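You operate a simulated robot arm through the tools that you are given. There is no shell and no other tool.

The job below is to be done with a simulated two-armed robot. You get a single attempt, and the scene is never put back.

## Task
Plug the sink and run both taps till the water covers the plug.
Fine: turn both off, then put the sponge in to soak.
Where things are to end (x, y in the base frame): sponge within 60 mm of [540, 200].

The check looks at the end state, three seconds after you hand in, the way a careful person would. Anything else that was tipped, shoved, dropped, spilled or broken makes it a failure. A push-on lid holds only when it is set on centred and level and pressed home; a screw cap is set on level and turned clockwise until tight.

## Robot
Two 7-joint arms with fingered hands on one trunk that stands fixed in place. Base frame: the origin is at the foot of the trunk, x ahead of it, y to its left, z up; the work surface is at about z = 625. Units: mm, rad, N and s.
The left shoulder is at [70, 140, 1108], the right one opposite. With the tool pointing down near the work surface each hand reaches from about 100 to 780 mm from the base axis, measured 20 degrees to its own side. Payload 3.9 kg a hand.
The TCP of each hand is the grasp point between the finger pads, 29 mm short of the fingertips. In the tool frame z runs along the fingers and y along their closing line. The gripper opens to 100 mm. The gripper's body begins 34 mm behind the TCP. The gripper is a hand of 5 fingers: y runs from the thumb to the fingers, the wrist lies at [-15, -105, -177] in the tool frame, and closing takes about 1.5 s.
Orientation is told as [roll, pitch, yaw] about the base's x, y, z axes, in that order, counted from this pose: with the fingers straight down and the wrist toward the robot, the tool's x, y and z point along [0, 1, 0], [1, 0, 0] and [0, 0, -1] of the base frame.

## Interface
- The arms move only by the tool apply_moves. It takes "left_steps", "right_steps" or both (then of equal length, played together; a hand with none holds still); each is a list of rows, each an object (a shift or turn left out is 0, a gripper value left out holds the last) with "slide": the shift along the tool's x, y, z in units of 20 mm (1.0 is 20 mm), a list of three; "dr": the turn, a rotation vector about the tool's x, y, z in units of 6 degrees (1.0 is 6 degrees), a list of three; "grip": the gripper command, from -1 (fully open) to 1 (shut), values between in proportion. In form: [{"slide": [tx, ty, tz], "dr": [rx, ry, rz], "grip": grip}, ...]. A call has 1 to 20 rows; each row shifts and turns the commanded pose from where the row before left it, along the tool's axes as they then stand. A call with a number of a shift or a turn outside -1 to 1 is refused whole. A row lasts 0.2 s, in which the tool goes at most 50 mm and 0.15 rad; a call with a longer step from one row to the next is refused whole, and so is a gripper value outside its range. A pose out of reach is approached as far as the arm can. The call stops where the force on the tool passes 90 N (or 10 N more than at its start, if that is more) or the arm is blocked; 0.2 s more then pass. Each finger travels about 153 mm/s and halts on what it meets, pressing with about 33 N; the grip force reading is that of the motor and also rises with nothing between the fingers. The clock runs only during rows and for 0.2 s after the last one: add rows that do not move to give the fingers time. The reply holds the time, the measured pose of the TCP, the force on the tool along the base axes, the opening and the grip force, in the units named above and with some noise, with the torque about the TCP (base axes, N m) and any sound that the robot's microphone picked up, and new pictures: "pictures" is both (left out), scene, wrist or none (wrist: the cameras of the hands that moved).
- Cameras (640 x 400 px; columns grow to the right, rows downward): "scene" is now at [123.1, 20.7, 1401]; the picture's right is [0.27, -0.96, 0.00], its down [-0.76, -0.21, -0.61] and it looks along [0.59, 0.16, -0.79] (base axes); focal length 260 px, centre (320, 200). "left" rides on the left gripper at [-66, -86, -121] in its tool frame; the picture's right is [-0.76, -0.31, 0.58], its down [0.59, -0.70, 0.40] and it looks along [0.28, 0.64, 0.71] (tool axes); focal length 247 px, centre (320, 200). "right" rides on the right gripper at [66, -86, -121] in its tool frame; the picture's right is [-0.76, 0.31, -0.58], its down [-0.59, -0.70, 0.40] and it looks along [-0.28, 0.64, 0.71] (tool axes); focal length 247 px, centre (320, 200).
- slide_trunk(by): slides the trunk up (or, below 0, down) by that many mm; the arms and the scene camera ride with it, the base frame stays. It gives what a move gives, with no picture.
- grasp_type(shape, hand): the hand has 5 fingers and takes this shape, open, in about a second: jaw (thumb against the fingers, like two jaws); tri (thumb and two fingers); tip (a fingertip pinch); poke (one finger out to press); point (the index stretched); flat (the hand flat); cup (the hand cupped); fist (a fist). The gripper value then closes the fingers along that shape, each until it touches; the sizes above hold for jaw. It gives what a move gives, with no picture.
- head_to(pan, tilt): turns the head with the scene camera to pan (to the left, within 1.501 rad either way) and tilt (down, from -0.506 to 1.204), counted from straight ahead of the robot. It gives what a move gives, and a new picture of the scene camera.
- measure_at(camera, pixels): there is no depth. For up to 12 entries [column, row, z] of the newest picture of that camera ("zoom" is the newest enlarged one), the place [x, y] in the base frame at which the ray of that pixel passes the height z, good to about 2 mm. It takes no simulated time.
- close_up(camera, box): a new picture of the part [left, top, right, bottom] of that camera's present view, enlarged. It takes no simulated time.
- close_job(): hands the job in; it is judged then, once.

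Open the grippers and draw the arms clear of the work before you hand the job in, unless the task says otherwise.

The tools are called by a JSON object that holds its "method" and its "body". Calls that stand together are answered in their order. apply_moves: Moves the arms, as the interface text tells. Its arguments: {"type":"object","properties":{"left_steps":{"type":"array","items":{"type":"object","properties":{"slide":{"type":"array","items":{"type":"number"}},"dr":{"type":"array","items":{"type":"number"}},"grip":{"type":"number"}}}},"right_steps":{"type":"array","items":{"type":"object","properties":{"slide":{"type":"array","items":{"type":"number"}},"dr":{"type":"array","items":{"type":"number"}},"grip":{"type":"number"}}}},"pictures":{"type":"string","enum":["both","scene","wrist","none"]}},"required":[]} The other tools are called the same way: slide_trunk (by) slides the trunk up or down; grasp_type (shape, hand) gives the hand a shape; head_to (pan, tilt) turns the head that bears the scene camera; measure_at (camera, pixels) gives the place at which the rays of pixels pass given heights; close_up (camera, box) takes an enlarged picture of a part of a camera's view; close_job () hands the job in.

At the start:

```text
t: 0.0
left_tcp_pos: [480.3, 343.5, 1084.0]
left_tool_rot: [-0.001, 0.0, 0.305]
left_ft_force: [-0.7, 0.0, -0.1]
left_torque: [0.0, 0.01, 0.02]
left_finger_gap: 99.7
left_grasp_force: 0.1
left_shape: jaw
right_tcp_pos: [561.5, 0.1, 1119.2]
right_tool_rot: [0.001, -0.002, 0.302]
right_ft_force: [-0.6, -1.0, -0.1]
right_torque: [0.02, 0.01, 0.05]
right_finger_gap: 99.7
right_grasp_force: 0.1
right_shape: jaw
trunk travel left (down, up): [-750.0, 90.0]
head pan, tilt: [0.272, 0.913]
```

scene: 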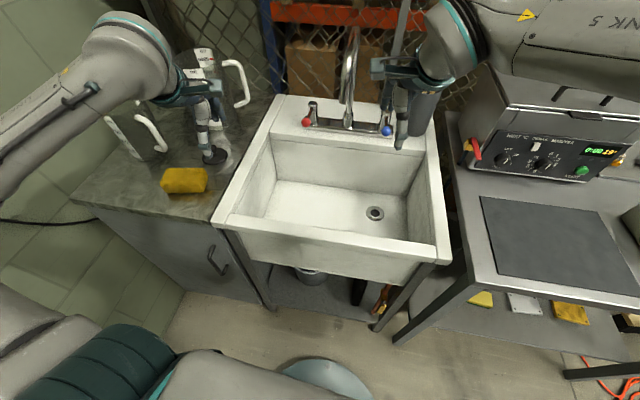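
right: 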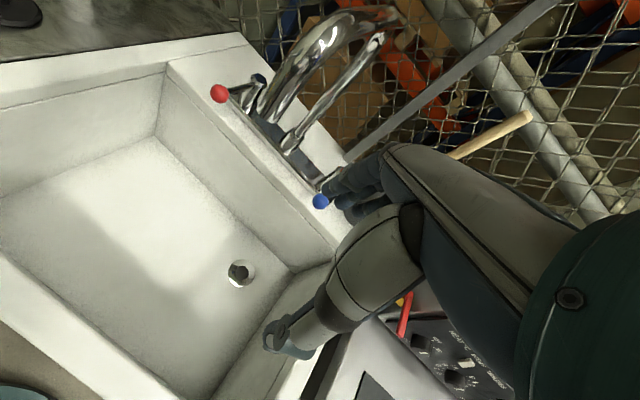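
left: 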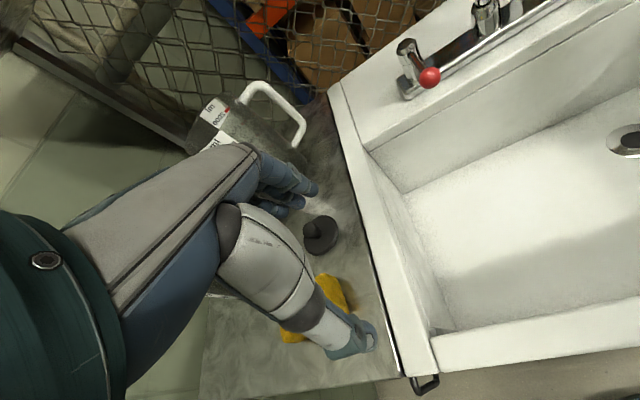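

The scene shows the sink with its drain near (375,213), the plug on the counter near (213,157), the sponge near (184,180) and taps with red (306,121) and blue (386,130) knobs. I enlarge these parts to see the details.

{"method": "close_up", "body": {"camera": "scene", "box": [280, 20, 440, 150]}}

{"method": "close_up", "body": {"camera": "scene", "box": [90, 40, 290, 220]}}

{"method": "close_up", "body": {"camera": "left", "box": [180, 60, 480, 360]}}

{"method": "close_up", "body": {"camera": "right", "box": [180, 0, 400, 240]}}

{"method": "measure_at", "body": {"camera": "scene", "pixels": [[375, 213, 425], [375, 213, 475], [213, 157, 625], [213, 157, 640], [184, 180, 640], [306, 121, 690], [386, 130, 690], [375, 213, 525], [270, 145, 625], [437, 240, 625]]}}

```text
3.08 times, centred on (360, 85) of scene
```

zoom: 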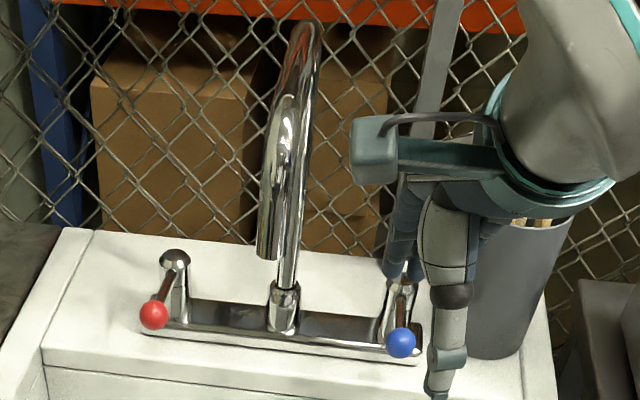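

```text
2.22 times, centred on (190, 130) of scene
```

zoom: 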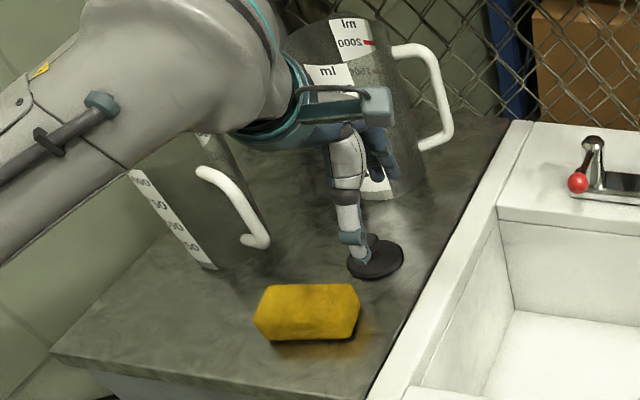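

```text
1.33 times, centred on (330, 210) of left
```

zoom: 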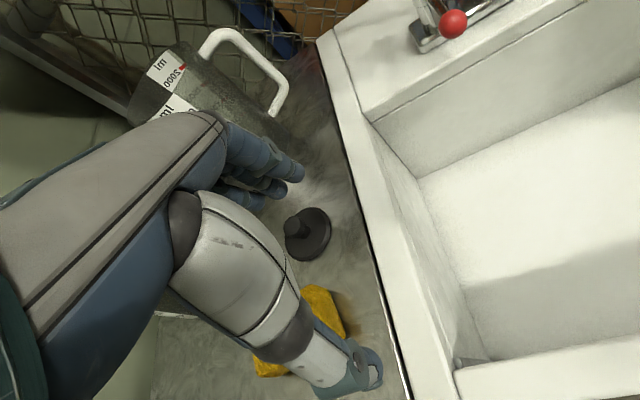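

```text
1.67 times, centred on (290, 120) of right
```

zoom: 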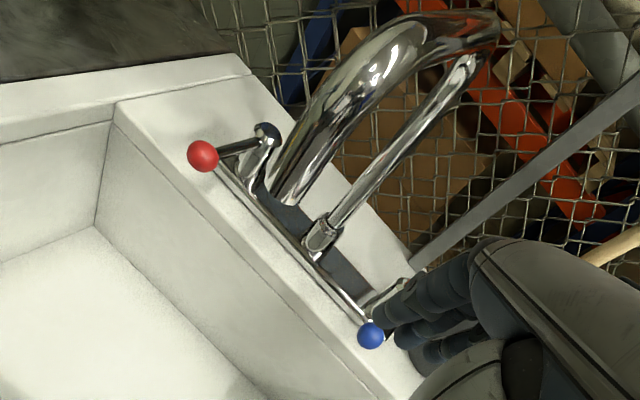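

```text
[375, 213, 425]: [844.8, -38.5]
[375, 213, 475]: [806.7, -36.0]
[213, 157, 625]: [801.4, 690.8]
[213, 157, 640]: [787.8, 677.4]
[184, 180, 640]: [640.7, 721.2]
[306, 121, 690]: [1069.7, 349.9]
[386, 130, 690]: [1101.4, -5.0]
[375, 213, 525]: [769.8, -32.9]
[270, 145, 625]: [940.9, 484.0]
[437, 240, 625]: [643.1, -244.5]
```

The plug position at z = 625 looks too far away, so I triangulate heights using the wrist cameras: plug at left (320,235), knobs at right (219,93) and (320,201), drain at right (241,273).

{"method": "measure_at", "body": {"camera": "left", "pixels": [[320, 235, 625], [320, 235, 800], [320, 235, 900], [320, 235, 950], [429, 77, 700], [429, 77, 900], [429, 77, 1000], [630, 140, 600], [630, 140, 700], [630, 140, 800]]}}

{"method": "measure_at", "body": {"camera": "right", "pixels": [[219, 93, 700], [219, 93, 900], [219, 93, 1000], [320, 201, 700], [320, 201, 900], [320, 201, 1000], [241, 273, 600], [241, 273, 700], [241, 273, 800]]}}

{"method": "measure_at", "body": {"camera": "scene", "pixels": [[213, 157, 800], [213, 157, 900], [213, 157, 950], [306, 121, 900], [306, 121, 1000], [386, 130, 900], [386, 130, 1000], [375, 213, 600], [375, 213, 700], [375, 213, 800]]}}

```text
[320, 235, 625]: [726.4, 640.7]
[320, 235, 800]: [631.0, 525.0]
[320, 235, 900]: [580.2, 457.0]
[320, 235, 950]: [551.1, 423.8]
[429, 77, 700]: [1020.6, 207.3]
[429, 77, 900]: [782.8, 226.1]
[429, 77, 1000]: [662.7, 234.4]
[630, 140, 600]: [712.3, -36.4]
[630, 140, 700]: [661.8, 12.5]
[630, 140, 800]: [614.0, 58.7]
```

```text
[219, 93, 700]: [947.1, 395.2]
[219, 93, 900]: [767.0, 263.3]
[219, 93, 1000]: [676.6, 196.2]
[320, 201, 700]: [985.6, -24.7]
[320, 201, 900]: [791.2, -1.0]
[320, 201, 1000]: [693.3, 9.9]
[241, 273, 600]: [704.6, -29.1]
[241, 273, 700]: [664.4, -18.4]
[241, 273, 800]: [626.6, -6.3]
```

```text
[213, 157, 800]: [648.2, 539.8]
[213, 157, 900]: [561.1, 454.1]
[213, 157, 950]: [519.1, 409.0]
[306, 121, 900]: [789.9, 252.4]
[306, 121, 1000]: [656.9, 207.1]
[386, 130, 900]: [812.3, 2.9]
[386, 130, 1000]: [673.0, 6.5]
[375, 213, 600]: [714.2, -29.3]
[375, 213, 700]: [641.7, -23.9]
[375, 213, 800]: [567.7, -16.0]
```

Triangulating gives the red knob at about (719, 229, 953), the blue knob at (741, 5, 951), the drain at (695, -26, 628) and the plug at about (605, 493, 850). I draw the left hand back and right so the counter is clear in view.

{"method": "apply_moves", "body": {"left_steps": [{"slide": [-1, -1, -1]}, {"slide": [-1, -1, -1]}, {"slide": [-1, -1, 0]}, {"slide": [-1, -1, 0]}, {"slide": [-1, -1, 0]}, {"slide": [0, -1, 0]}]}}

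```text
t: 1.4
left_tcp_pos: [394.5, 212.9, 1124.1]
left_tool_rot: [-0.001, 0.001, 0.304]
left_ft_force: [-0.3, 0.0, 0.0]
left_torque: [0.01, -0.05, 0.0]
left_finger_gap: 99.8
left_grasp_force: 0.0
left_shape: jaw
right_tcp_pos: [561.8, 0.8, 1117.6]
right_tool_rot: [-0.001, -0.002, 0.303]
right_ft_force: [0.3, 0.6, -0.4]
right_torque: [-0.01, 0.02, 0.0]
right_finger_gap: 99.5
right_grasp_force: 0.0
right_shape: jaw
trunk travel left (down, up): [-750.0, 90.0]
head pan, tilt: [0.272, 0.913]
```

scene: 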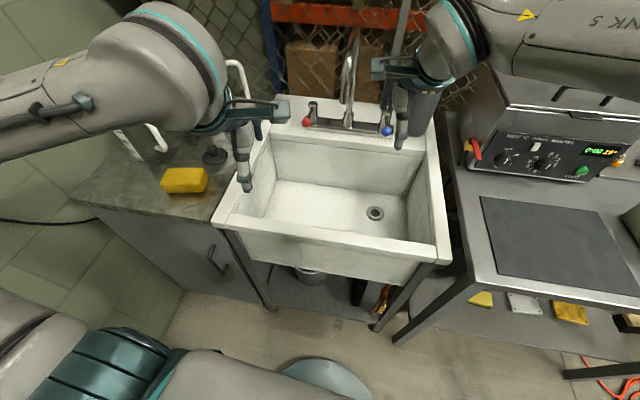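
left: 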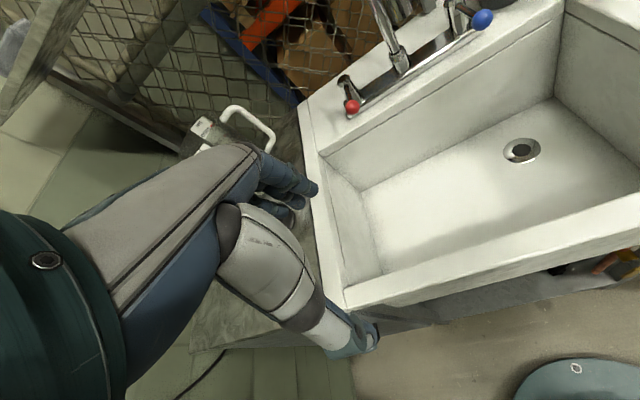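

The plug at (213,156) and sponge at (184,180) are now clear of the hand. I zoom in on them, and measure the sink corners from two views.

{"method": "close_up", "body": {"camera": "scene", "box": [150, 135, 246, 203]}}

{"method": "measure_at", "body": {"camera": "left", "pixels": [[352, 107, 953], [483, 18, 953], [522, 151, 628], [347, 310, 850], [347, 310, 880], [347, 310, 820], [300, 105, 850], [300, 105, 880], [363, 188, 628], [378, 275, 628]]}}

{"method": "measure_at", "body": {"camera": "scene", "pixels": [[213, 222, 850], [213, 222, 880], [213, 222, 820], [281, 97, 850], [281, 97, 880], [448, 262, 850], [436, 112, 850], [280, 181, 628], [264, 216, 628], [407, 240, 628], [407, 196, 628]]}}

```text
5.88 times, centred on (198, 169) of scene
```

zoom: 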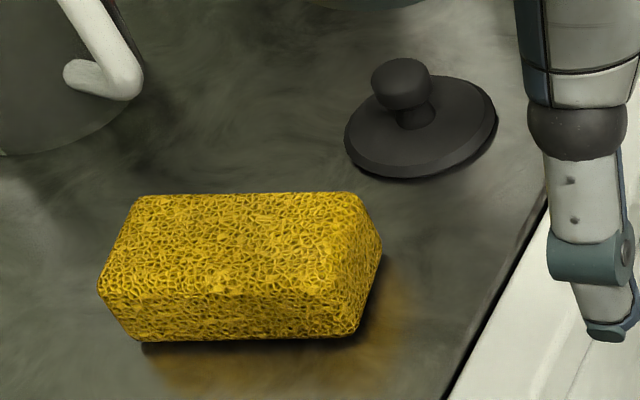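

```text
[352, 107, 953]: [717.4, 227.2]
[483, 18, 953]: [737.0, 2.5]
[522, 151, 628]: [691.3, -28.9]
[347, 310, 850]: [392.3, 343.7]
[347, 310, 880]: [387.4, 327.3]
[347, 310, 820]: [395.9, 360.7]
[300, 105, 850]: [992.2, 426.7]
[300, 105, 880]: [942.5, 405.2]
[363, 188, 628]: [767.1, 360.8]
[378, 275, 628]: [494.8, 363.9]
```

```text
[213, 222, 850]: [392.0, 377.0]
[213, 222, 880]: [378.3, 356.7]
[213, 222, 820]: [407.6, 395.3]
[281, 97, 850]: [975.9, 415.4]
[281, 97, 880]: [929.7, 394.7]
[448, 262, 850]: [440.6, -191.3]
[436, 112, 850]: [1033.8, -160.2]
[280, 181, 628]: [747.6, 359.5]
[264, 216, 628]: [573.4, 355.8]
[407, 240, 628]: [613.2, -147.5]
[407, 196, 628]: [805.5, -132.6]
```

I measure the jugs' bases and handles and the plug/sponge at the assumed counter height of about 850, before moving the left hand over the plug.

{"method": "measure_at", "body": {"camera": "scene", "pixels": [[143, 162, 850], [161, 150, 890], [215, 129, 850], [245, 105, 900], [216, 157, 855], [212, 148, 885], [184, 180, 890], [166, 189, 890], [206, 189, 890], [171, 169, 890], [204, 169, 890], [170, 193, 850]]}}

{"method": "close_up", "body": {"camera": "scene", "box": [80, 40, 260, 200]}}

```text
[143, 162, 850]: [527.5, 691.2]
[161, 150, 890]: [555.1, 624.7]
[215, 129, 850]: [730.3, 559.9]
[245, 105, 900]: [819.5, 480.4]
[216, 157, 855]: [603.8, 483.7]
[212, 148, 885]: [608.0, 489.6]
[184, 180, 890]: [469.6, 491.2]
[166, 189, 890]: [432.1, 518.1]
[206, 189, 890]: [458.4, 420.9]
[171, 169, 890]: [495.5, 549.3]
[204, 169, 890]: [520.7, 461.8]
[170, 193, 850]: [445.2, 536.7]
```

```text
2.50 times, centred on (170, 120) of scene
```

zoom: 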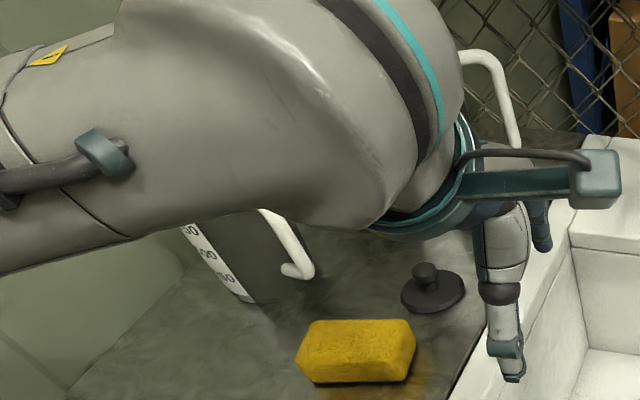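

The left jug sits near (527, 691) and the back jug near (730, 560), so the space over the plug at (604, 487) is free. I move the left hand over it at z about 1030.

{"method": "apply_moves", "body": {"left_steps": [{"slide": [0.72, 0.97, 0.3]}, {"slide": [0.72, 0.97, 0.3]}, {"slide": [0.72, 0.97, 0.3]}, {"slide": [0.72, 0.97, 0.3]}, {"slide": [0.72, 0.97, 0.3]}, {"slide": [0.72, 0.97, 0.3]}, {"slide": [0.72, 0.97, 0.3]}, {"slide": [0.72, 0.97, 0.3]}, {"slide": [0.72, 0.97, 0.3]}, {"slide": [0.72, 0.97, 0.3]}, {"slide": [0.72, 0.97, 0.3]}, {"slide": [0.72, 0.97, 0.3]}, {"slide": [0.72, 0.97, 0.3]}, {"slide": [0.72, 0.97, 0.3]}, {}]}}

```text
t: 4.6
left_tcp_pos: [594.1, 487.1, 1039.7]
left_tool_rot: [0.002, -0.002, 0.303]
left_ft_force: [0.8, -0.9, 0.7]
left_torque: [0.0, -0.01, -0.04]
left_finger_gap: 99.8
left_grasp_force: 0.0
left_shape: jaw
right_tcp_pos: [561.2, -1.4, 1118.8]
right_tool_rot: [0.0, -0.002, 0.301]
right_ft_force: [0.2, 0.7, 0.2]
right_torque: [-0.05, -0.02, 0.0]
right_finger_gap: 99.8
right_grasp_force: 0.0
right_shape: jaw
trunk travel left (down, up): [-750.0, 90.0]
head pan, tilt: [0.272, 0.913]
```

scene: 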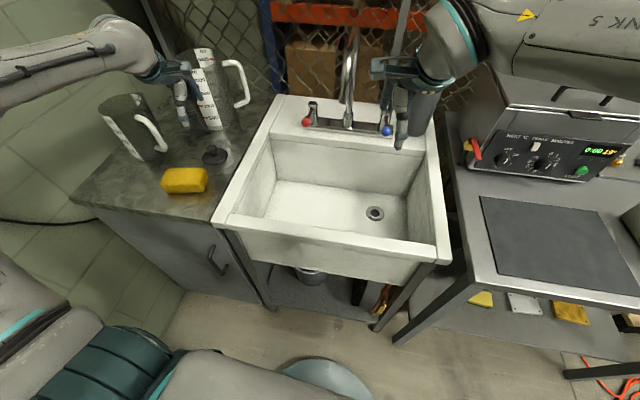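
left: 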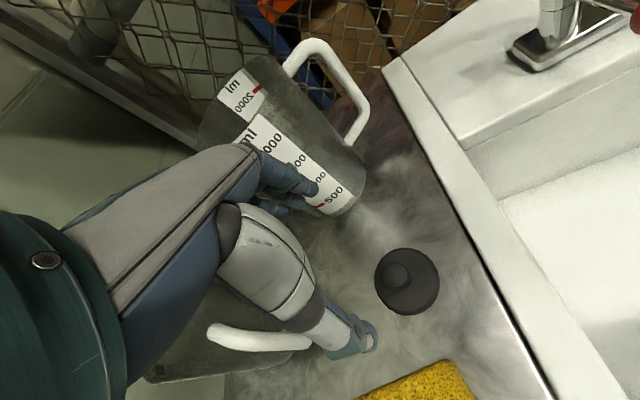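

The plug is visible in the left view at (407,281), knob (393,275). I triangulate against the scene view.

{"method": "measure_at", "body": {"camera": "left", "pixels": [[407, 283, 840], [407, 283, 855], [407, 283, 870], [393, 276, 870], [393, 276, 885], [393, 276, 900], [376, 283, 855], [439, 283, 855], [405, 250, 855], [450, 362, 890], [358, 398, 890], [255, 340, 900]]}}

{"method": "close_up", "body": {"camera": "scene", "box": [150, 135, 246, 203]}}

{"method": "close_up", "body": {"camera": "left", "box": [300, 220, 480, 340]}}

```text
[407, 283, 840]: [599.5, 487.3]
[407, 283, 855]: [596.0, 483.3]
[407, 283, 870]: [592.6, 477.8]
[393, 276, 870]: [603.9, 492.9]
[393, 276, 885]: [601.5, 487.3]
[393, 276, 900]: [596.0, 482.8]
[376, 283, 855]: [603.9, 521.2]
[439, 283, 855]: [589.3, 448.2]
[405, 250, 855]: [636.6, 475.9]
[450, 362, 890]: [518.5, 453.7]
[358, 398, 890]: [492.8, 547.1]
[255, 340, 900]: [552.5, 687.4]
```

```text
5.88 times, centred on (198, 169) of scene
```

zoom: 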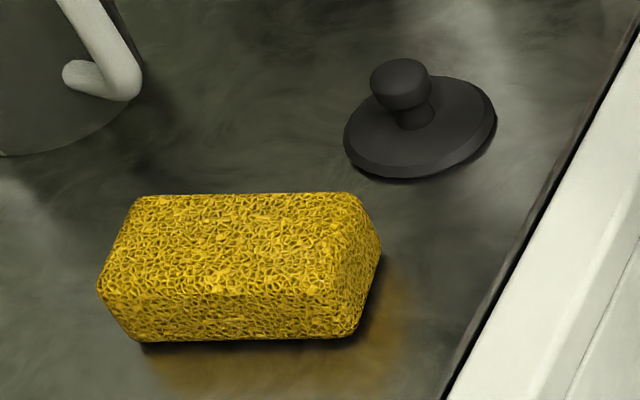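

```text
3.33 times, centred on (390, 280) of left
```

zoom: 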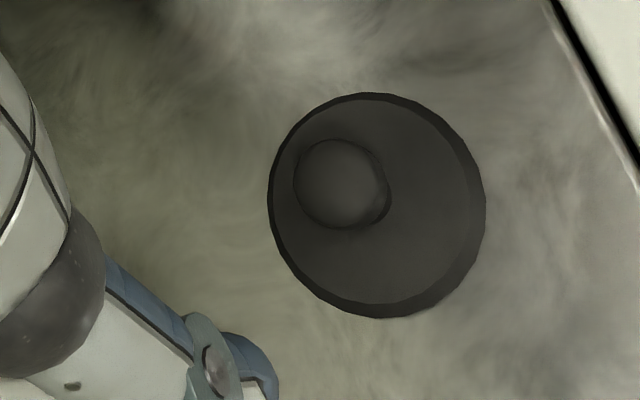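

The plug sits at about (598, 481) with its knob top at z ≈ 894 and disc ≈ 70 mm wide. I centre the hand over it and come down to z ≈ 940 for a check.

{"method": "apply_moves", "body": {"left_steps": [{"slide": [-0.36, 0.12, 0], "grip": -0.4}, {"slide": [0, 0, 1]}, {"slide": [0, 0, 1]}, {"slide": [0, 0, 1]}, {"slide": [0, 0, 1]}, {"slide": [0, 0, 1]}, {}]}}

{"method": "close_up", "body": {"camera": "left", "box": [240, 160, 420, 360]}}

```text
t: 6.2
left_tcp_pos: [599.0, 479.1, 939.7]
left_tool_rot: [0.0, 0.002, 0.304]
left_ft_force: [0.5, -1.1, -0.1]
left_torque: [0.04, 0.05, 0.05]
left_finger_gap: 70.2
left_grasp_force: 0.1
left_shape: jaw
right_tcp_pos: [561.1, 0.7, 1117.6]
right_tool_rot: [0.0, -0.003, 0.302]
right_ft_force: [0.2, -0.6, -0.6]
right_torque: [0.01, -0.01, 0.04]
right_finger_gap: 99.8
right_grasp_force: 0.1
right_shape: jaw
trunk travel left (down, up): [-750.0, 90.0]
head pan, tilt: [0.272, 0.913]
```

scene: 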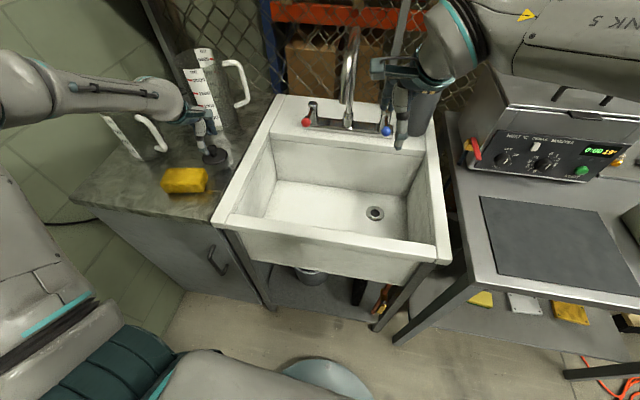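
left: 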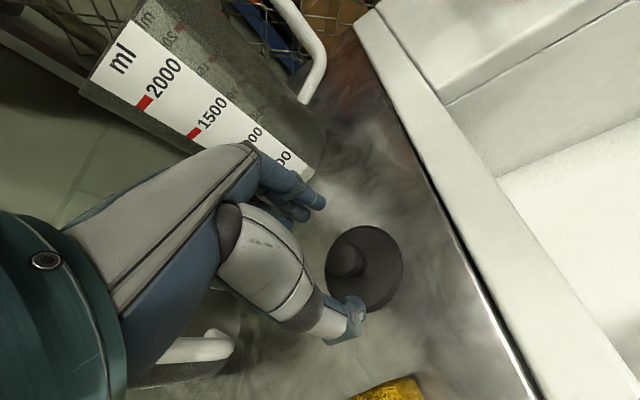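

```text
2.00 times, centred on (330, 260) of left
```

zoom: 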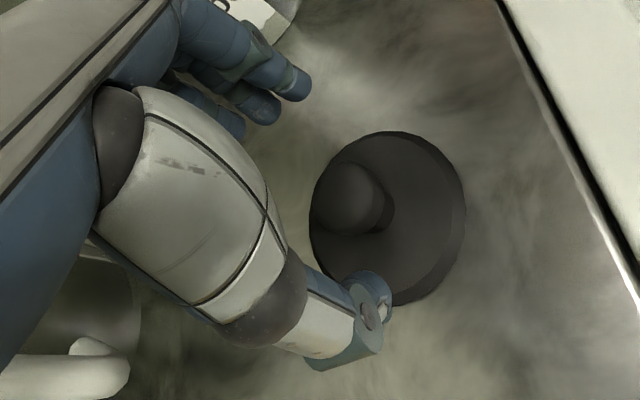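

The knob is at left pixel (343,258) between thumb and fingers; I measure it and the disc centre at their heights.

{"method": "measure_at", "body": {"camera": "left", "pixels": [[343, 258, 894], [343, 258, 890], [364, 268, 863], [364, 268, 868], [364, 268, 858]]}}

{"method": "close_up", "body": {"camera": "scene", "box": [150, 100, 246, 170]}}

```text
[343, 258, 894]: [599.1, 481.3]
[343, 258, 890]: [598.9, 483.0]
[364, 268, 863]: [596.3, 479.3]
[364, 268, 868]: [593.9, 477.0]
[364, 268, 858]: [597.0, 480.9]
```

```text
5.71 times, centred on (198, 135) of scene
```

zoom: 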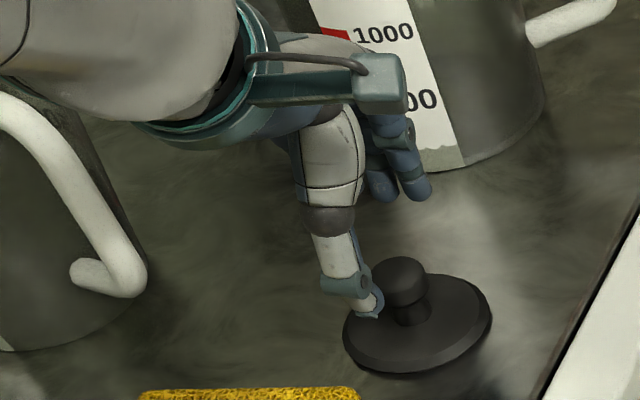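

Plug centred at about (598.5, 481.5), aligned with the TCP. I descend to z ≈ 900 and close on the knob.

{"method": "apply_moves", "body": {"left_steps": [{"slide": [0.1, 0.02, 0.7]}, {"slide": [0, 0, 0.7]}, {"slide": [0, 0, 0.6]}, {}, {"grip": 0.2}, {"grip": 0.6}, {"grip": 1}, {}, {}, {}, {}, {}]}}

{"method": "close_up", "body": {"camera": "left", "box": [240, 160, 420, 360]}}

{"method": "close_up", "body": {"camera": "scene", "box": [150, 115, 246, 185]}}

```text
t: 8.8
left_tcp_pos: [598.5, 483.7, 899.0]
left_tool_rot: [0.0, 0.0, 0.302]
left_ft_force: [0.6, 0.3, -0.3]
left_torque: [-0.02, 0.0, 0.0]
left_finger_gap: 17.0
left_grasp_force: 32.7
left_shape: jaw
right_tcp_pos: [561.3, 0.4, 1118.7]
right_tool_rot: [-0.001, -0.002, 0.302]
right_ft_force: [0.0, -0.1, 0.9]
right_torque: [0.0, -0.04, 0.02]
right_finger_gap: 99.6
right_grasp_force: 0.0
right_shape: jaw
trunk travel left (down, up): [-750.0, 90.0]
head pan, tilt: [0.272, 0.913]
```

scene: 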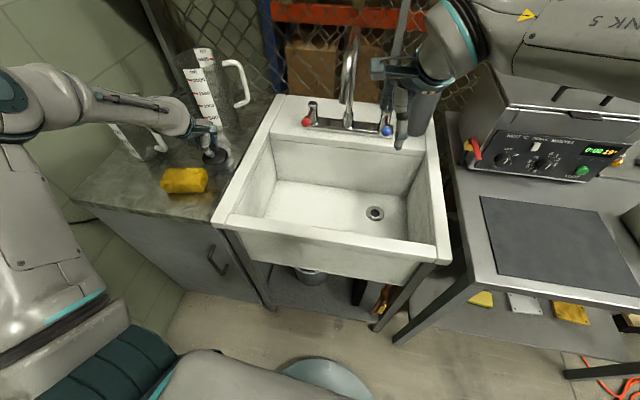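
left: 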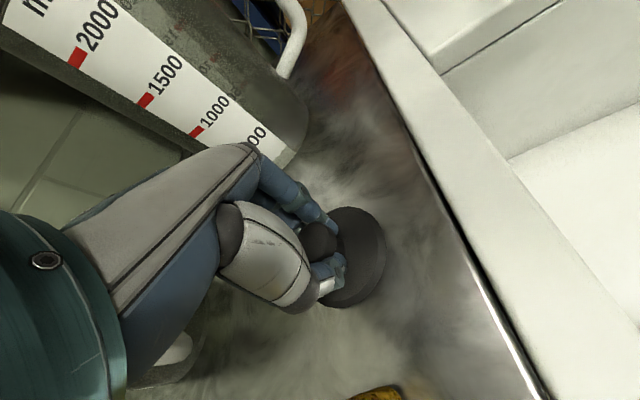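

```text
2.00 times, centred on (330, 260) of left
```

zoom: 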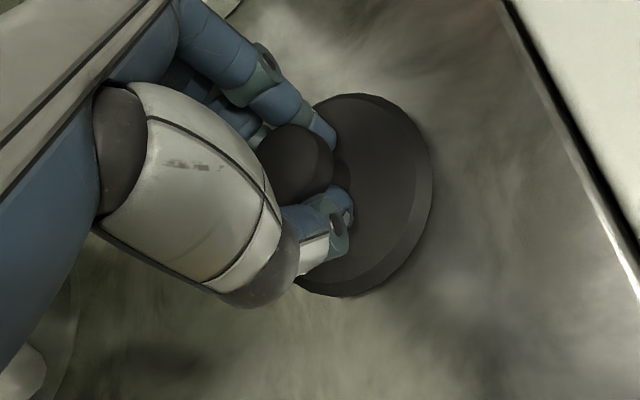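

```text
5.71 times, centred on (198, 150) of scene
```

zoom: 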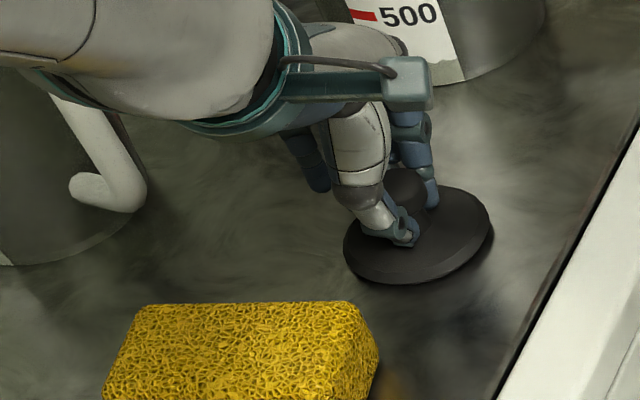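

The fingers grip the plug's neck beneath the knob (gap 17 mm, 32.7 N). I raise the trunk by 90 mm, which lifts the plug straight up and gives the forearm more clearance over the sink rim.

{"method": "slide_trunk", "body": {"by": 90}}

{"method": "head_to", "body": {"pan": 0.15, "tilt": 0.95}}

```text
t: 10.1
left_tcp_pos: [601.0, 482.8, 989.7]
left_tool_rot: [-0.001, 0.0, 0.304]
left_ft_force: [-0.2, 1.0, -0.4]
left_torque: [-0.01, -0.01, -0.01]
left_finger_gap: 16.9
left_grasp_force: 33.2
left_shape: jaw
right_tcp_pos: [562.2, 0.2, 1208.5]
right_tool_rot: [-0.001, -0.002, 0.301]
right_ft_force: [0.7, 0.2, -0.1]
right_torque: [-0.02, -0.05, 0.01]
right_finger_gap: 99.8
right_grasp_force: 0.1
right_shape: jaw
trunk travel left (down, up): [-840.0, 0.0]
head pan, tilt: [0.272, 0.913]
```

```text
t: 10.7
left_tcp_pos: [599.1, 481.8, 988.6]
left_tool_rot: [-0.001, 0.0, 0.302]
left_ft_force: [1.0, 0.2, -0.1]
left_torque: [0.02, 0.0, -0.02]
left_finger_gap: 16.8
left_grasp_force: 33.0
left_shape: jaw
right_tcp_pos: [562.1, -1.0, 1207.9]
right_tool_rot: [0.002, -0.001, 0.302]
right_ft_force: [-0.3, -0.3, 0.4]
right_torque: [-0.02, 0.02, 0.02]
right_finger_gap: 99.8
right_grasp_force: 0.1
right_shape: jaw
trunk travel left (down, up): [-840.0, 0.0]
head pan, tilt: [0.15, 0.949]
```

scene: 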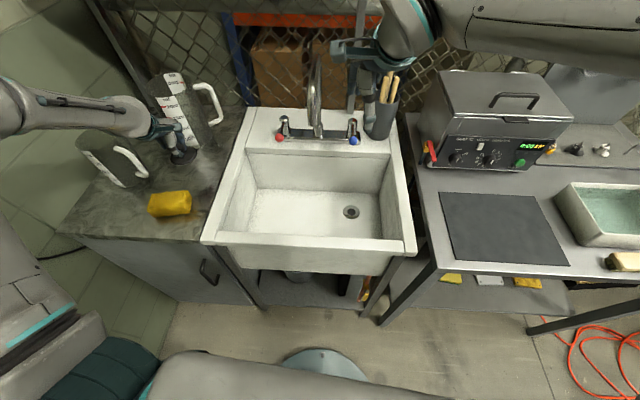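

The plug is held and lifted (gap 16.8). I measure the rim edges at z ≈ 870 and the drain at 628 in the new view before planning the path.

{"method": "measure_at", "body": {"camera": "scene", "pixels": [[310, 236, 870], [310, 245, 870], [218, 232, 870], [404, 239, 870], [320, 153, 870], [250, 147, 870], [390, 154, 870], [351, 212, 628], [312, 125, 880], [380, 137, 870], [280, 137, 953], [354, 141, 951]]}}

{"method": "close_up", "body": {"camera": "scene", "box": [190, 40, 430, 270]}}

{"method": "close_up", "body": {"camera": "scene", "box": [260, 40, 400, 160]}}

```text
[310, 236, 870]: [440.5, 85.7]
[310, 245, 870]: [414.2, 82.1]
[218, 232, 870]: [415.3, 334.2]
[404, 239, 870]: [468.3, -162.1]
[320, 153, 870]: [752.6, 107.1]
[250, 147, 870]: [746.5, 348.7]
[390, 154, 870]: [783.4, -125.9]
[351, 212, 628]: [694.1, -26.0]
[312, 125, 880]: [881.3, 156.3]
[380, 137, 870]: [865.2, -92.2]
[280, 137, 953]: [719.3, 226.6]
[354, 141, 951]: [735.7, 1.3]
```

```text
1.74 times, centred on (310, 155) of scene
```

zoom: 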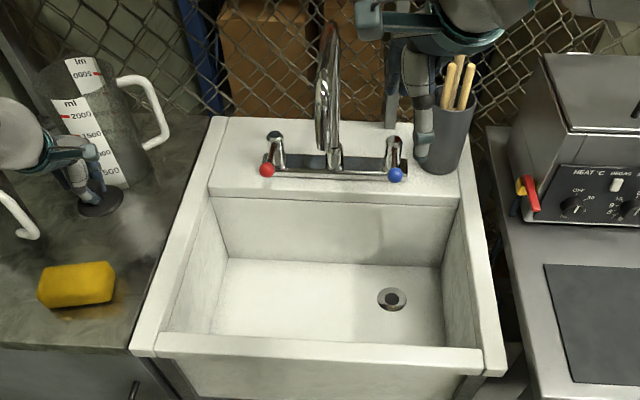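

```text
3.33 times, centred on (330, 100) of scene
```

zoom: 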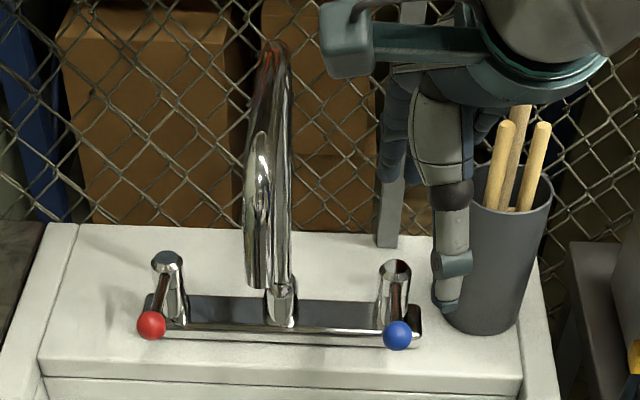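

The drain is at (694, -26), the basin's inner opening spans x ≈ 440–752, and the spout outlet hangs near (620, 104, 1090). I move the right hand off to the right and carry the plug in front of the spout at x ≈ 520.

{"method": "apply_moves", "body": {"left_steps": [{"slide": [0, -0.6, 0]}, {"slide": [-0.98, -0.52, 0]}, {"slide": [-0.98, -0.52, 0]}, {"slide": [-0.98, -0.52, 0]}, {"slide": [-0.98, -0.52, 0]}, {"slide": [-0.98, -0.52, 0]}, {"slide": [-0.98, -0.52, 0]}, {"slide": [-0.98, -0.52, 0]}, {"slide": [-0.98, -0.52, 0]}, {"slide": [-0.98, -0.52, 0]}, {"slide": [-0.98, -0.52, 0]}, {"slide": [-0.98, -0.52, 0]}, {"slide": [-0.98, -0.52, 0]}, {"slide": [-0.98, -0.52, 0]}, {"slide": [-0.98, -0.52, 0]}, {"slide": [-0.98, -0.52, 0]}, {"slide": [-0.98, -0.52, 0]}, {"slide": [-0.98, -0.52, 0]}, {"slide": [-0.98, -0.52, 0]}, {"slide": [0, 0, 0]}], "right_steps": [{"slide": [-1, -0.4, 0]}, {"slide": [-1, -0.4, 0]}, {"slide": [-1, -0.4, 0]}, {"slide": [-1, -0.4, 0]}, {"slide": [-1, -0.4, 0]}, {"slide": [-1, -0.4, 0]}, {"slide": [-1, -0.4, 0]}, {"slide": [-1, -0.4, 0]}, {"slide": [-1, -0.4, 0]}, {"slide": [-1, -0.4, 0]}, {"slide": [-1, -0.4, 0]}, {"slide": [-1, -0.4, 0]}, {}, {}, {}, {}, {}, {}, {}, {}]}}

```text
t: 14.9
left_tcp_pos: [526.4, 119.9, 992.4]
left_tool_rot: [0.002, -0.002, 0.303]
left_ft_force: [-0.5, -0.9, -1.2]
left_torque: [0.0, 0.01, 0.02]
left_finger_gap: 16.7
left_grasp_force: 33.5
left_shape: jaw
left hand out of reach, approached as far as the arm can: row 16, 17, 18
right_tcp_pos: [547.2, -182.2, 1206.7]
right_tool_rot: [0.001, -0.004, 0.302]
right_ft_force: [-0.4, 0.7, -0.6]
right_torque: [-0.02, -0.01, 0.0]
right_finger_gap: 99.8
right_grasp_force: 0.1
right_shape: jaw
right hand out of reach, approached as far as the arm can: row 9, 10, 11, 12
trunk travel left (down, up): [-840.0, 0.0]
head pan, tilt: [0.15, 0.949]
```

scene: 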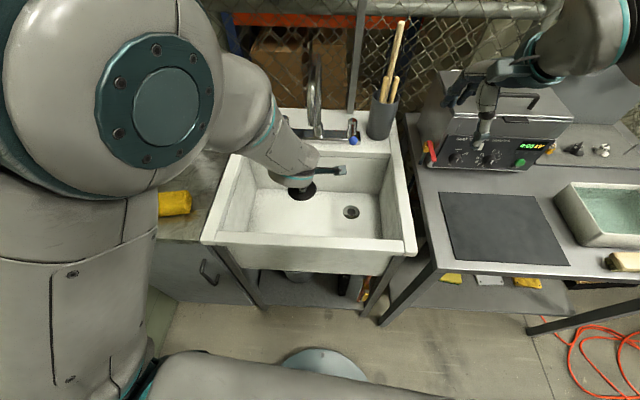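
right: 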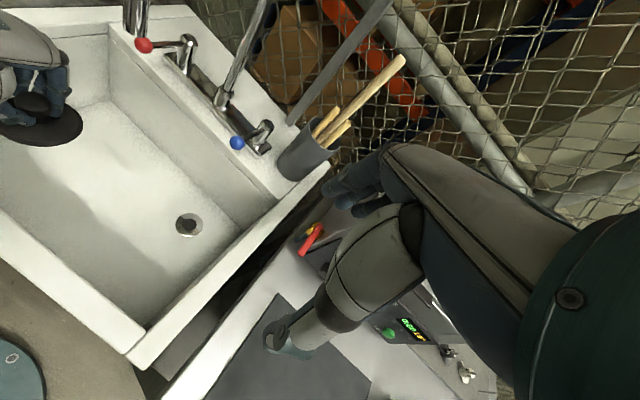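
left: 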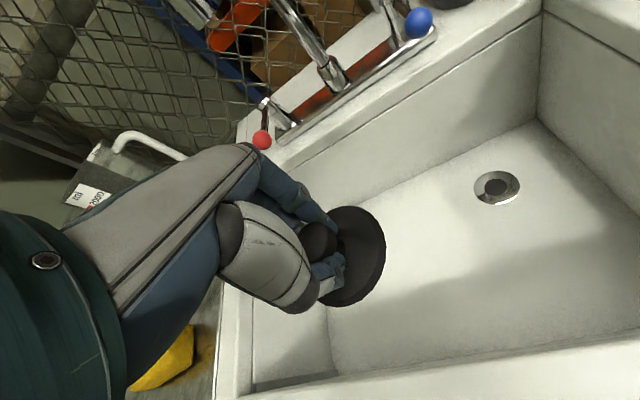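

The left hand stopped at (526, 120) because yaw 0.3 is awkward there; I turn it to about yaw -0.2 in place, and the right hand likewise toward its own side.

{"method": "apply_moves", "body": {"left_steps": [{"dr": [0, 0, 1]}, {"dr": [0, 0, 1]}, {"dr": [0, 0, 1]}, {"dr": [0, 0, 1]}, {"dr": [0, 0, 0.8]}, {}], "right_steps": [{"dr": [0, 0, 1]}, {"dr": [0, 0, 1]}, {"dr": [0, 0, 1]}, {"dr": [0, 0, 1]}, {"dr": [0, 0, 0.8]}, {}]}}

```text
t: 16.3
left_tcp_pos: [525.3, 119.9, 991.1]
left_tool_rot: [0.0, 0.0, -0.2]
left_ft_force: [-0.8, 1.0, -0.7]
left_torque: [0.01, -0.04, -0.01]
left_finger_gap: 16.9
left_grasp_force: 32.8
left_shape: jaw
right_tcp_pos: [547.5, -183.8, 1206.7]
right_tool_rot: [0.001, 0.0, -0.203]
right_ft_force: [0.3, -1.1, -1.0]
right_torque: [0.0, 0.01, -0.01]
right_finger_gap: 99.9
right_grasp_force: 0.0
right_shape: jaw
trunk travel left (down, up): [-840.0, 0.0]
head pan, tilt: [0.15, 0.949]
```

scene: 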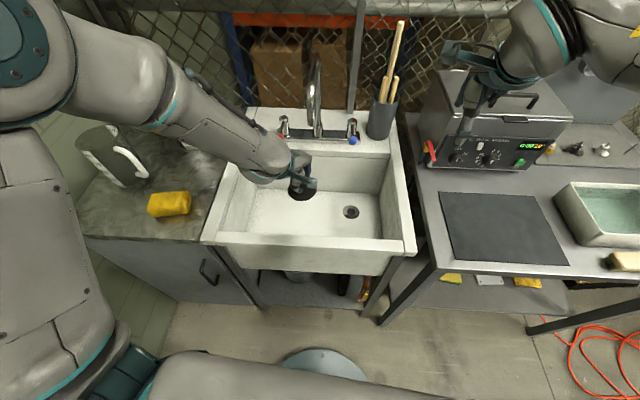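
right: 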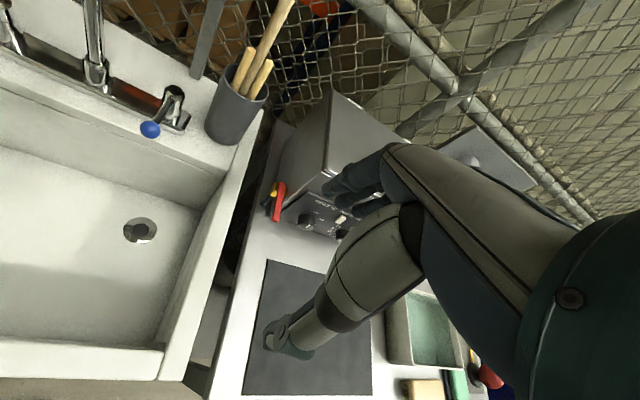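
left: 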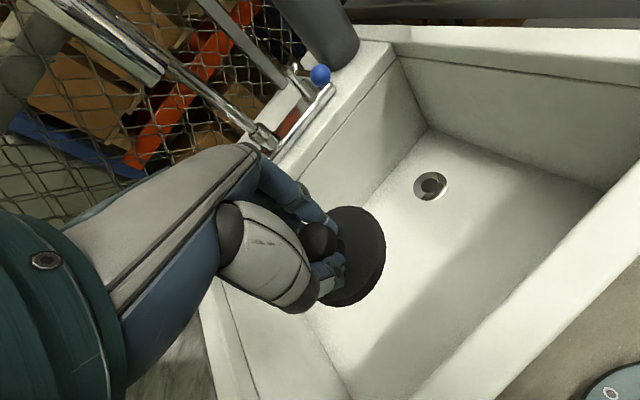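

Now at yaw -0.2 with the plug held. I move to about (560, -26) in front of the drain, then lower part way into the basin.

{"method": "apply_moves", "body": {"left_steps": [{"slide": [-0.85, 0.39, 0]}, {"slide": [-0.85, 0.39, 0]}, {"slide": [-0.85, 0.39, 0]}, {"slide": [-0.85, 0.39, 0]}, {"slide": [-0.85, 0.39, 0]}, {"slide": [-0.85, 0.39, 0]}, {"slide": [-0.85, 0.39, 0]}, {"slide": [-0.85, 0.39, 0]}, {"slide": [0, 0, 1]}, {"slide": [0, 0, 1]}, {"slide": [0, 0, 1]}, {"slide": [0, 0, 1]}, {"slide": [0, 0, 1]}, {"slide": [0, 0, 1]}, {"slide": [0, 0, 1]}, {}]}}

```text
t: 19.7
left_tcp_pos: [554.9, -11.0, 880.1]
left_tool_rot: [-0.001, 0.001, -0.199]
left_ft_force: [-0.6, 0.2, -0.7]
left_torque: [-0.04, -0.02, -0.01]
left_finger_gap: 16.8
left_grasp_force: 33.0
left_shape: jaw
left hand out of reach, approached as far as the arm can: row 7, 8, 9, 10, 11
right_tcp_pos: [547.2, -183.2, 1208.0]
right_tool_rot: [0.001, -0.001, -0.2]
right_ft_force: [0.5, -0.2, -0.2]
right_torque: [0.05, 0.0, 0.01]
right_finger_gap: 99.6
right_grasp_force: 0.0
right_shape: jaw
trunk travel left (down, up): [-840.0, 0.0]
head pan, tilt: [0.15, 0.949]
```

scene: 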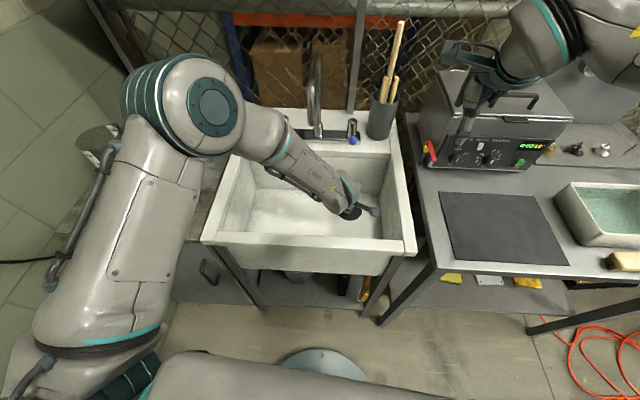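
left: 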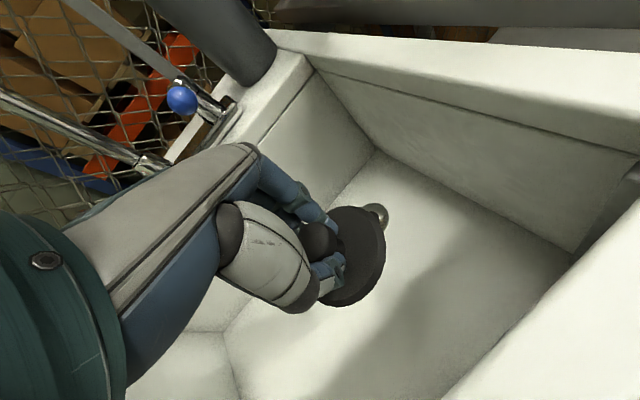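

The plug is over the basin at (555, -11, 880). I lower to z ≈ 750 and advance part of the way toward the drain under the blue tap.

{"method": "apply_moves", "body": {"left_steps": [{"slide": [0, 0, 0.93]}, {"slide": [0, 0, 0.93]}, {"slide": [0, 0, 0.93]}, {"slide": [0, 0, 0.93]}, {"slide": [0, 0, 0.93]}, {"slide": [0, 0, 0.93]}, {"slide": [0, 0, 0.93]}, {"slide": [0.09, 0.99, 0]}, {"slide": [0.09, 0.99, 0]}, {"slide": [0.09, 0.99, 0]}, {"slide": [0.09, 0.99, 0]}, {}]}}

{"method": "close_up", "body": {"camera": "scene", "box": [200, 60, 440, 260]}}

```text
t: 22.3
left_tcp_pos: [635.3, -19.8, 750.5]
left_tool_rot: [0.002, 0.0, -0.199]
left_ft_force: [0.6, 0.7, -0.5]
left_torque: [-0.03, 0.0, 0.02]
left_finger_gap: 17.0
left_grasp_force: 33.0
left_shape: jaw
right_tcp_pos: [547.3, -183.2, 1208.8]
right_tool_rot: [0.002, -0.001, -0.201]
right_ft_force: [-0.3, 0.4, 0.4]
right_torque: [0.0, 0.02, 0.01]
right_finger_gap: 100.1
right_grasp_force: 0.1
right_shape: jaw
trunk travel left (down, up): [-840.0, 0.0]
head pan, tilt: [0.15, 0.949]
```

scene: 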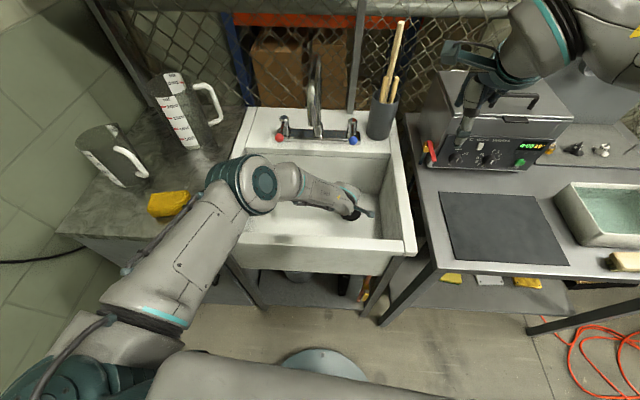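
left: 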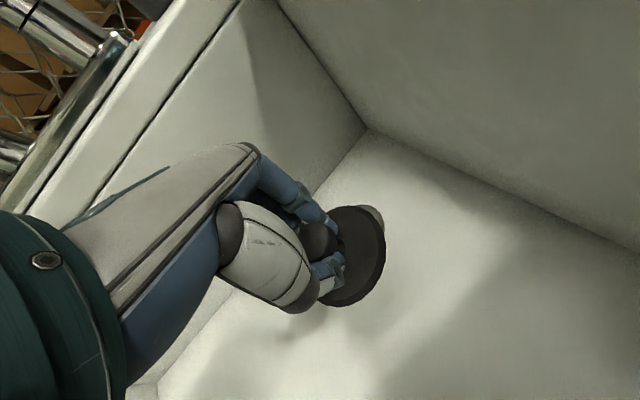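

```text
2.00 times, centred on (320, 160) of scene
```

zoom: 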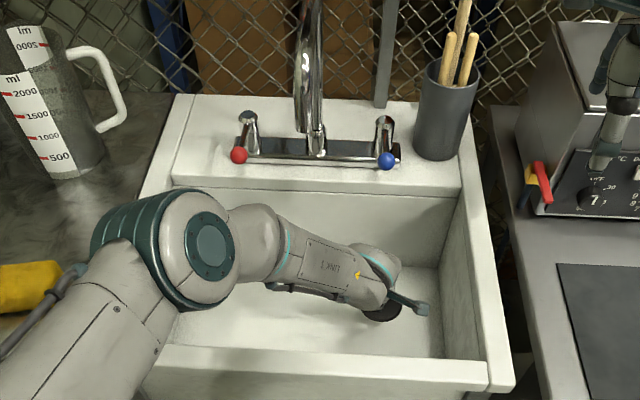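

The elbow at (258,185) now lies over the left part of the sink; I gauge its height so lowering stays clear of the rim.

{"method": "measure_at", "body": {"camera": "scene", "pixels": [[258, 185, 950], [258, 185, 1000], [258, 185, 1050], [258, 185, 1100], [355, 205, 927], [345, 195, 927], [105, 320, 1100], [105, 320, 1200]]}}

{"method": "close_up", "body": {"camera": "right", "box": [0, 0, 320, 200]}}

```text
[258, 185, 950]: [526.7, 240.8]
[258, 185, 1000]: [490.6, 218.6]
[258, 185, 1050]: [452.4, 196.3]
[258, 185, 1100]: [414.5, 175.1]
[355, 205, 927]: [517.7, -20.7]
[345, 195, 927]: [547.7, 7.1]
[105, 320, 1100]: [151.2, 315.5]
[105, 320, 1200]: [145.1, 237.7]
```

```text
2.00 times, centred on (160, 100) of right
```

zoom: 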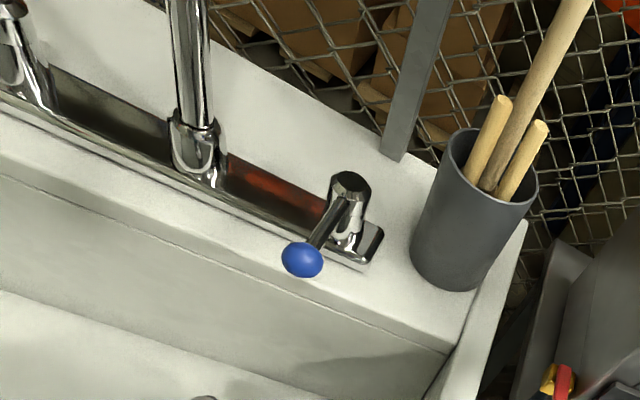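

The elbow is around z 1050–1100, well above the rim. I advance the remaining 59 mm to sit above the drain.

{"method": "apply_moves", "body": {"left_steps": [{"slide": [0.1, 0.98, 0.3]}, {"slide": [0.1, 0.98, 0.3]}, {"slide": [0.1, 0.98, 0.4]}, {}, {}]}}

{"method": "close_up", "body": {"camera": "left", "box": [240, 160, 480, 310]}}

{"method": "close_up", "body": {"camera": "scene", "box": [300, 120, 440, 260]}}

{"method": "close_up", "body": {"camera": "right", "box": [60, 150, 260, 290]}}

```text
t: 23.5
left_tcp_pos: [686.6, -19.5, 726.9]
left_tool_rot: [0.001, 0.001, -0.199]
left_ft_force: [-0.4, -0.7, -0.5]
left_torque: [-0.01, -0.01, 0.0]
left_finger_gap: 17.0
left_grasp_force: 32.9
left_shape: jaw
left hand out of reach, approached as far as the arm can: row 3
right_tcp_pos: [547.8, -183.5, 1208.3]
right_tool_rot: [0.003, -0.002, -0.198]
right_ft_force: [-0.1, -0.3, -1.0]
right_torque: [0.0, 0.04, 0.01]
right_finger_gap: 99.6
right_grasp_force: 0.0
right_shape: jaw
trunk travel left (down, up): [-840.0, 0.0]
head pan, tilt: [0.15, 0.949]
```

scene: 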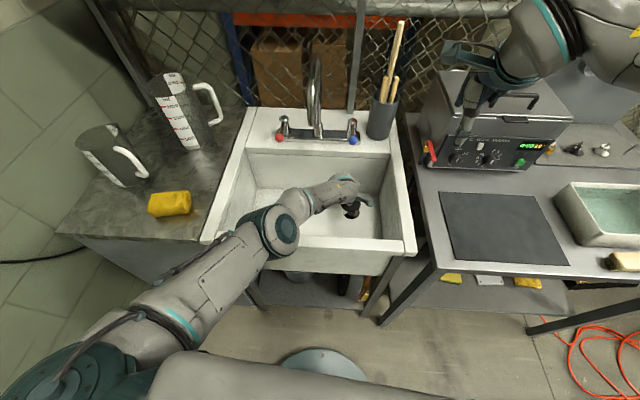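
left: 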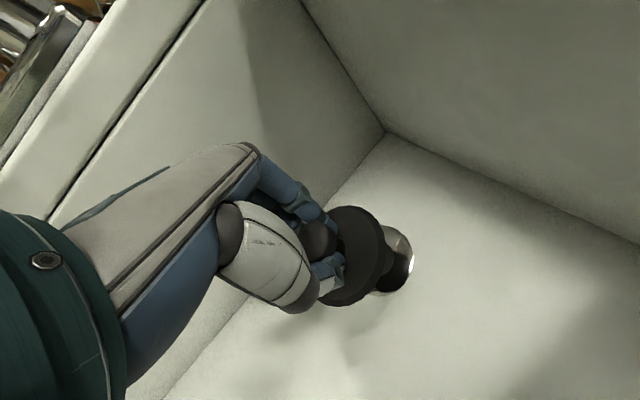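

```text
2.67 times, centred on (360, 235) of left
```

zoom: 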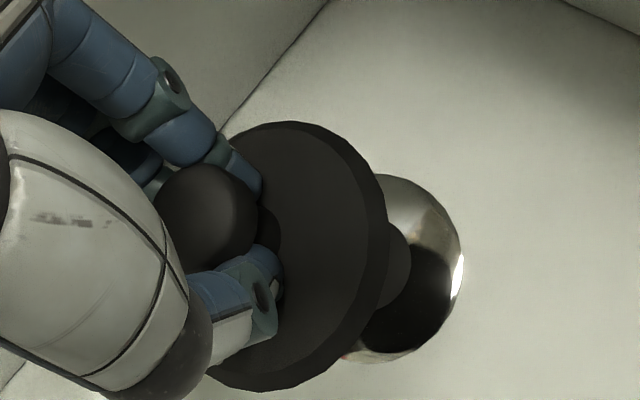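

```text
2.86 times, centred on (370, 190) of scene
```

zoom: 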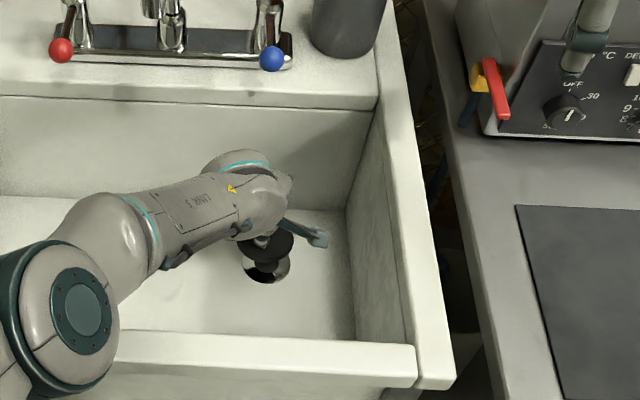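

```text
2.86 times, centred on (160, 220) of right
```

zoom: 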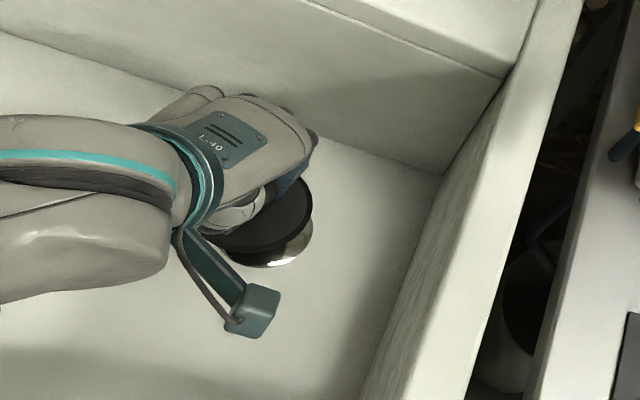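

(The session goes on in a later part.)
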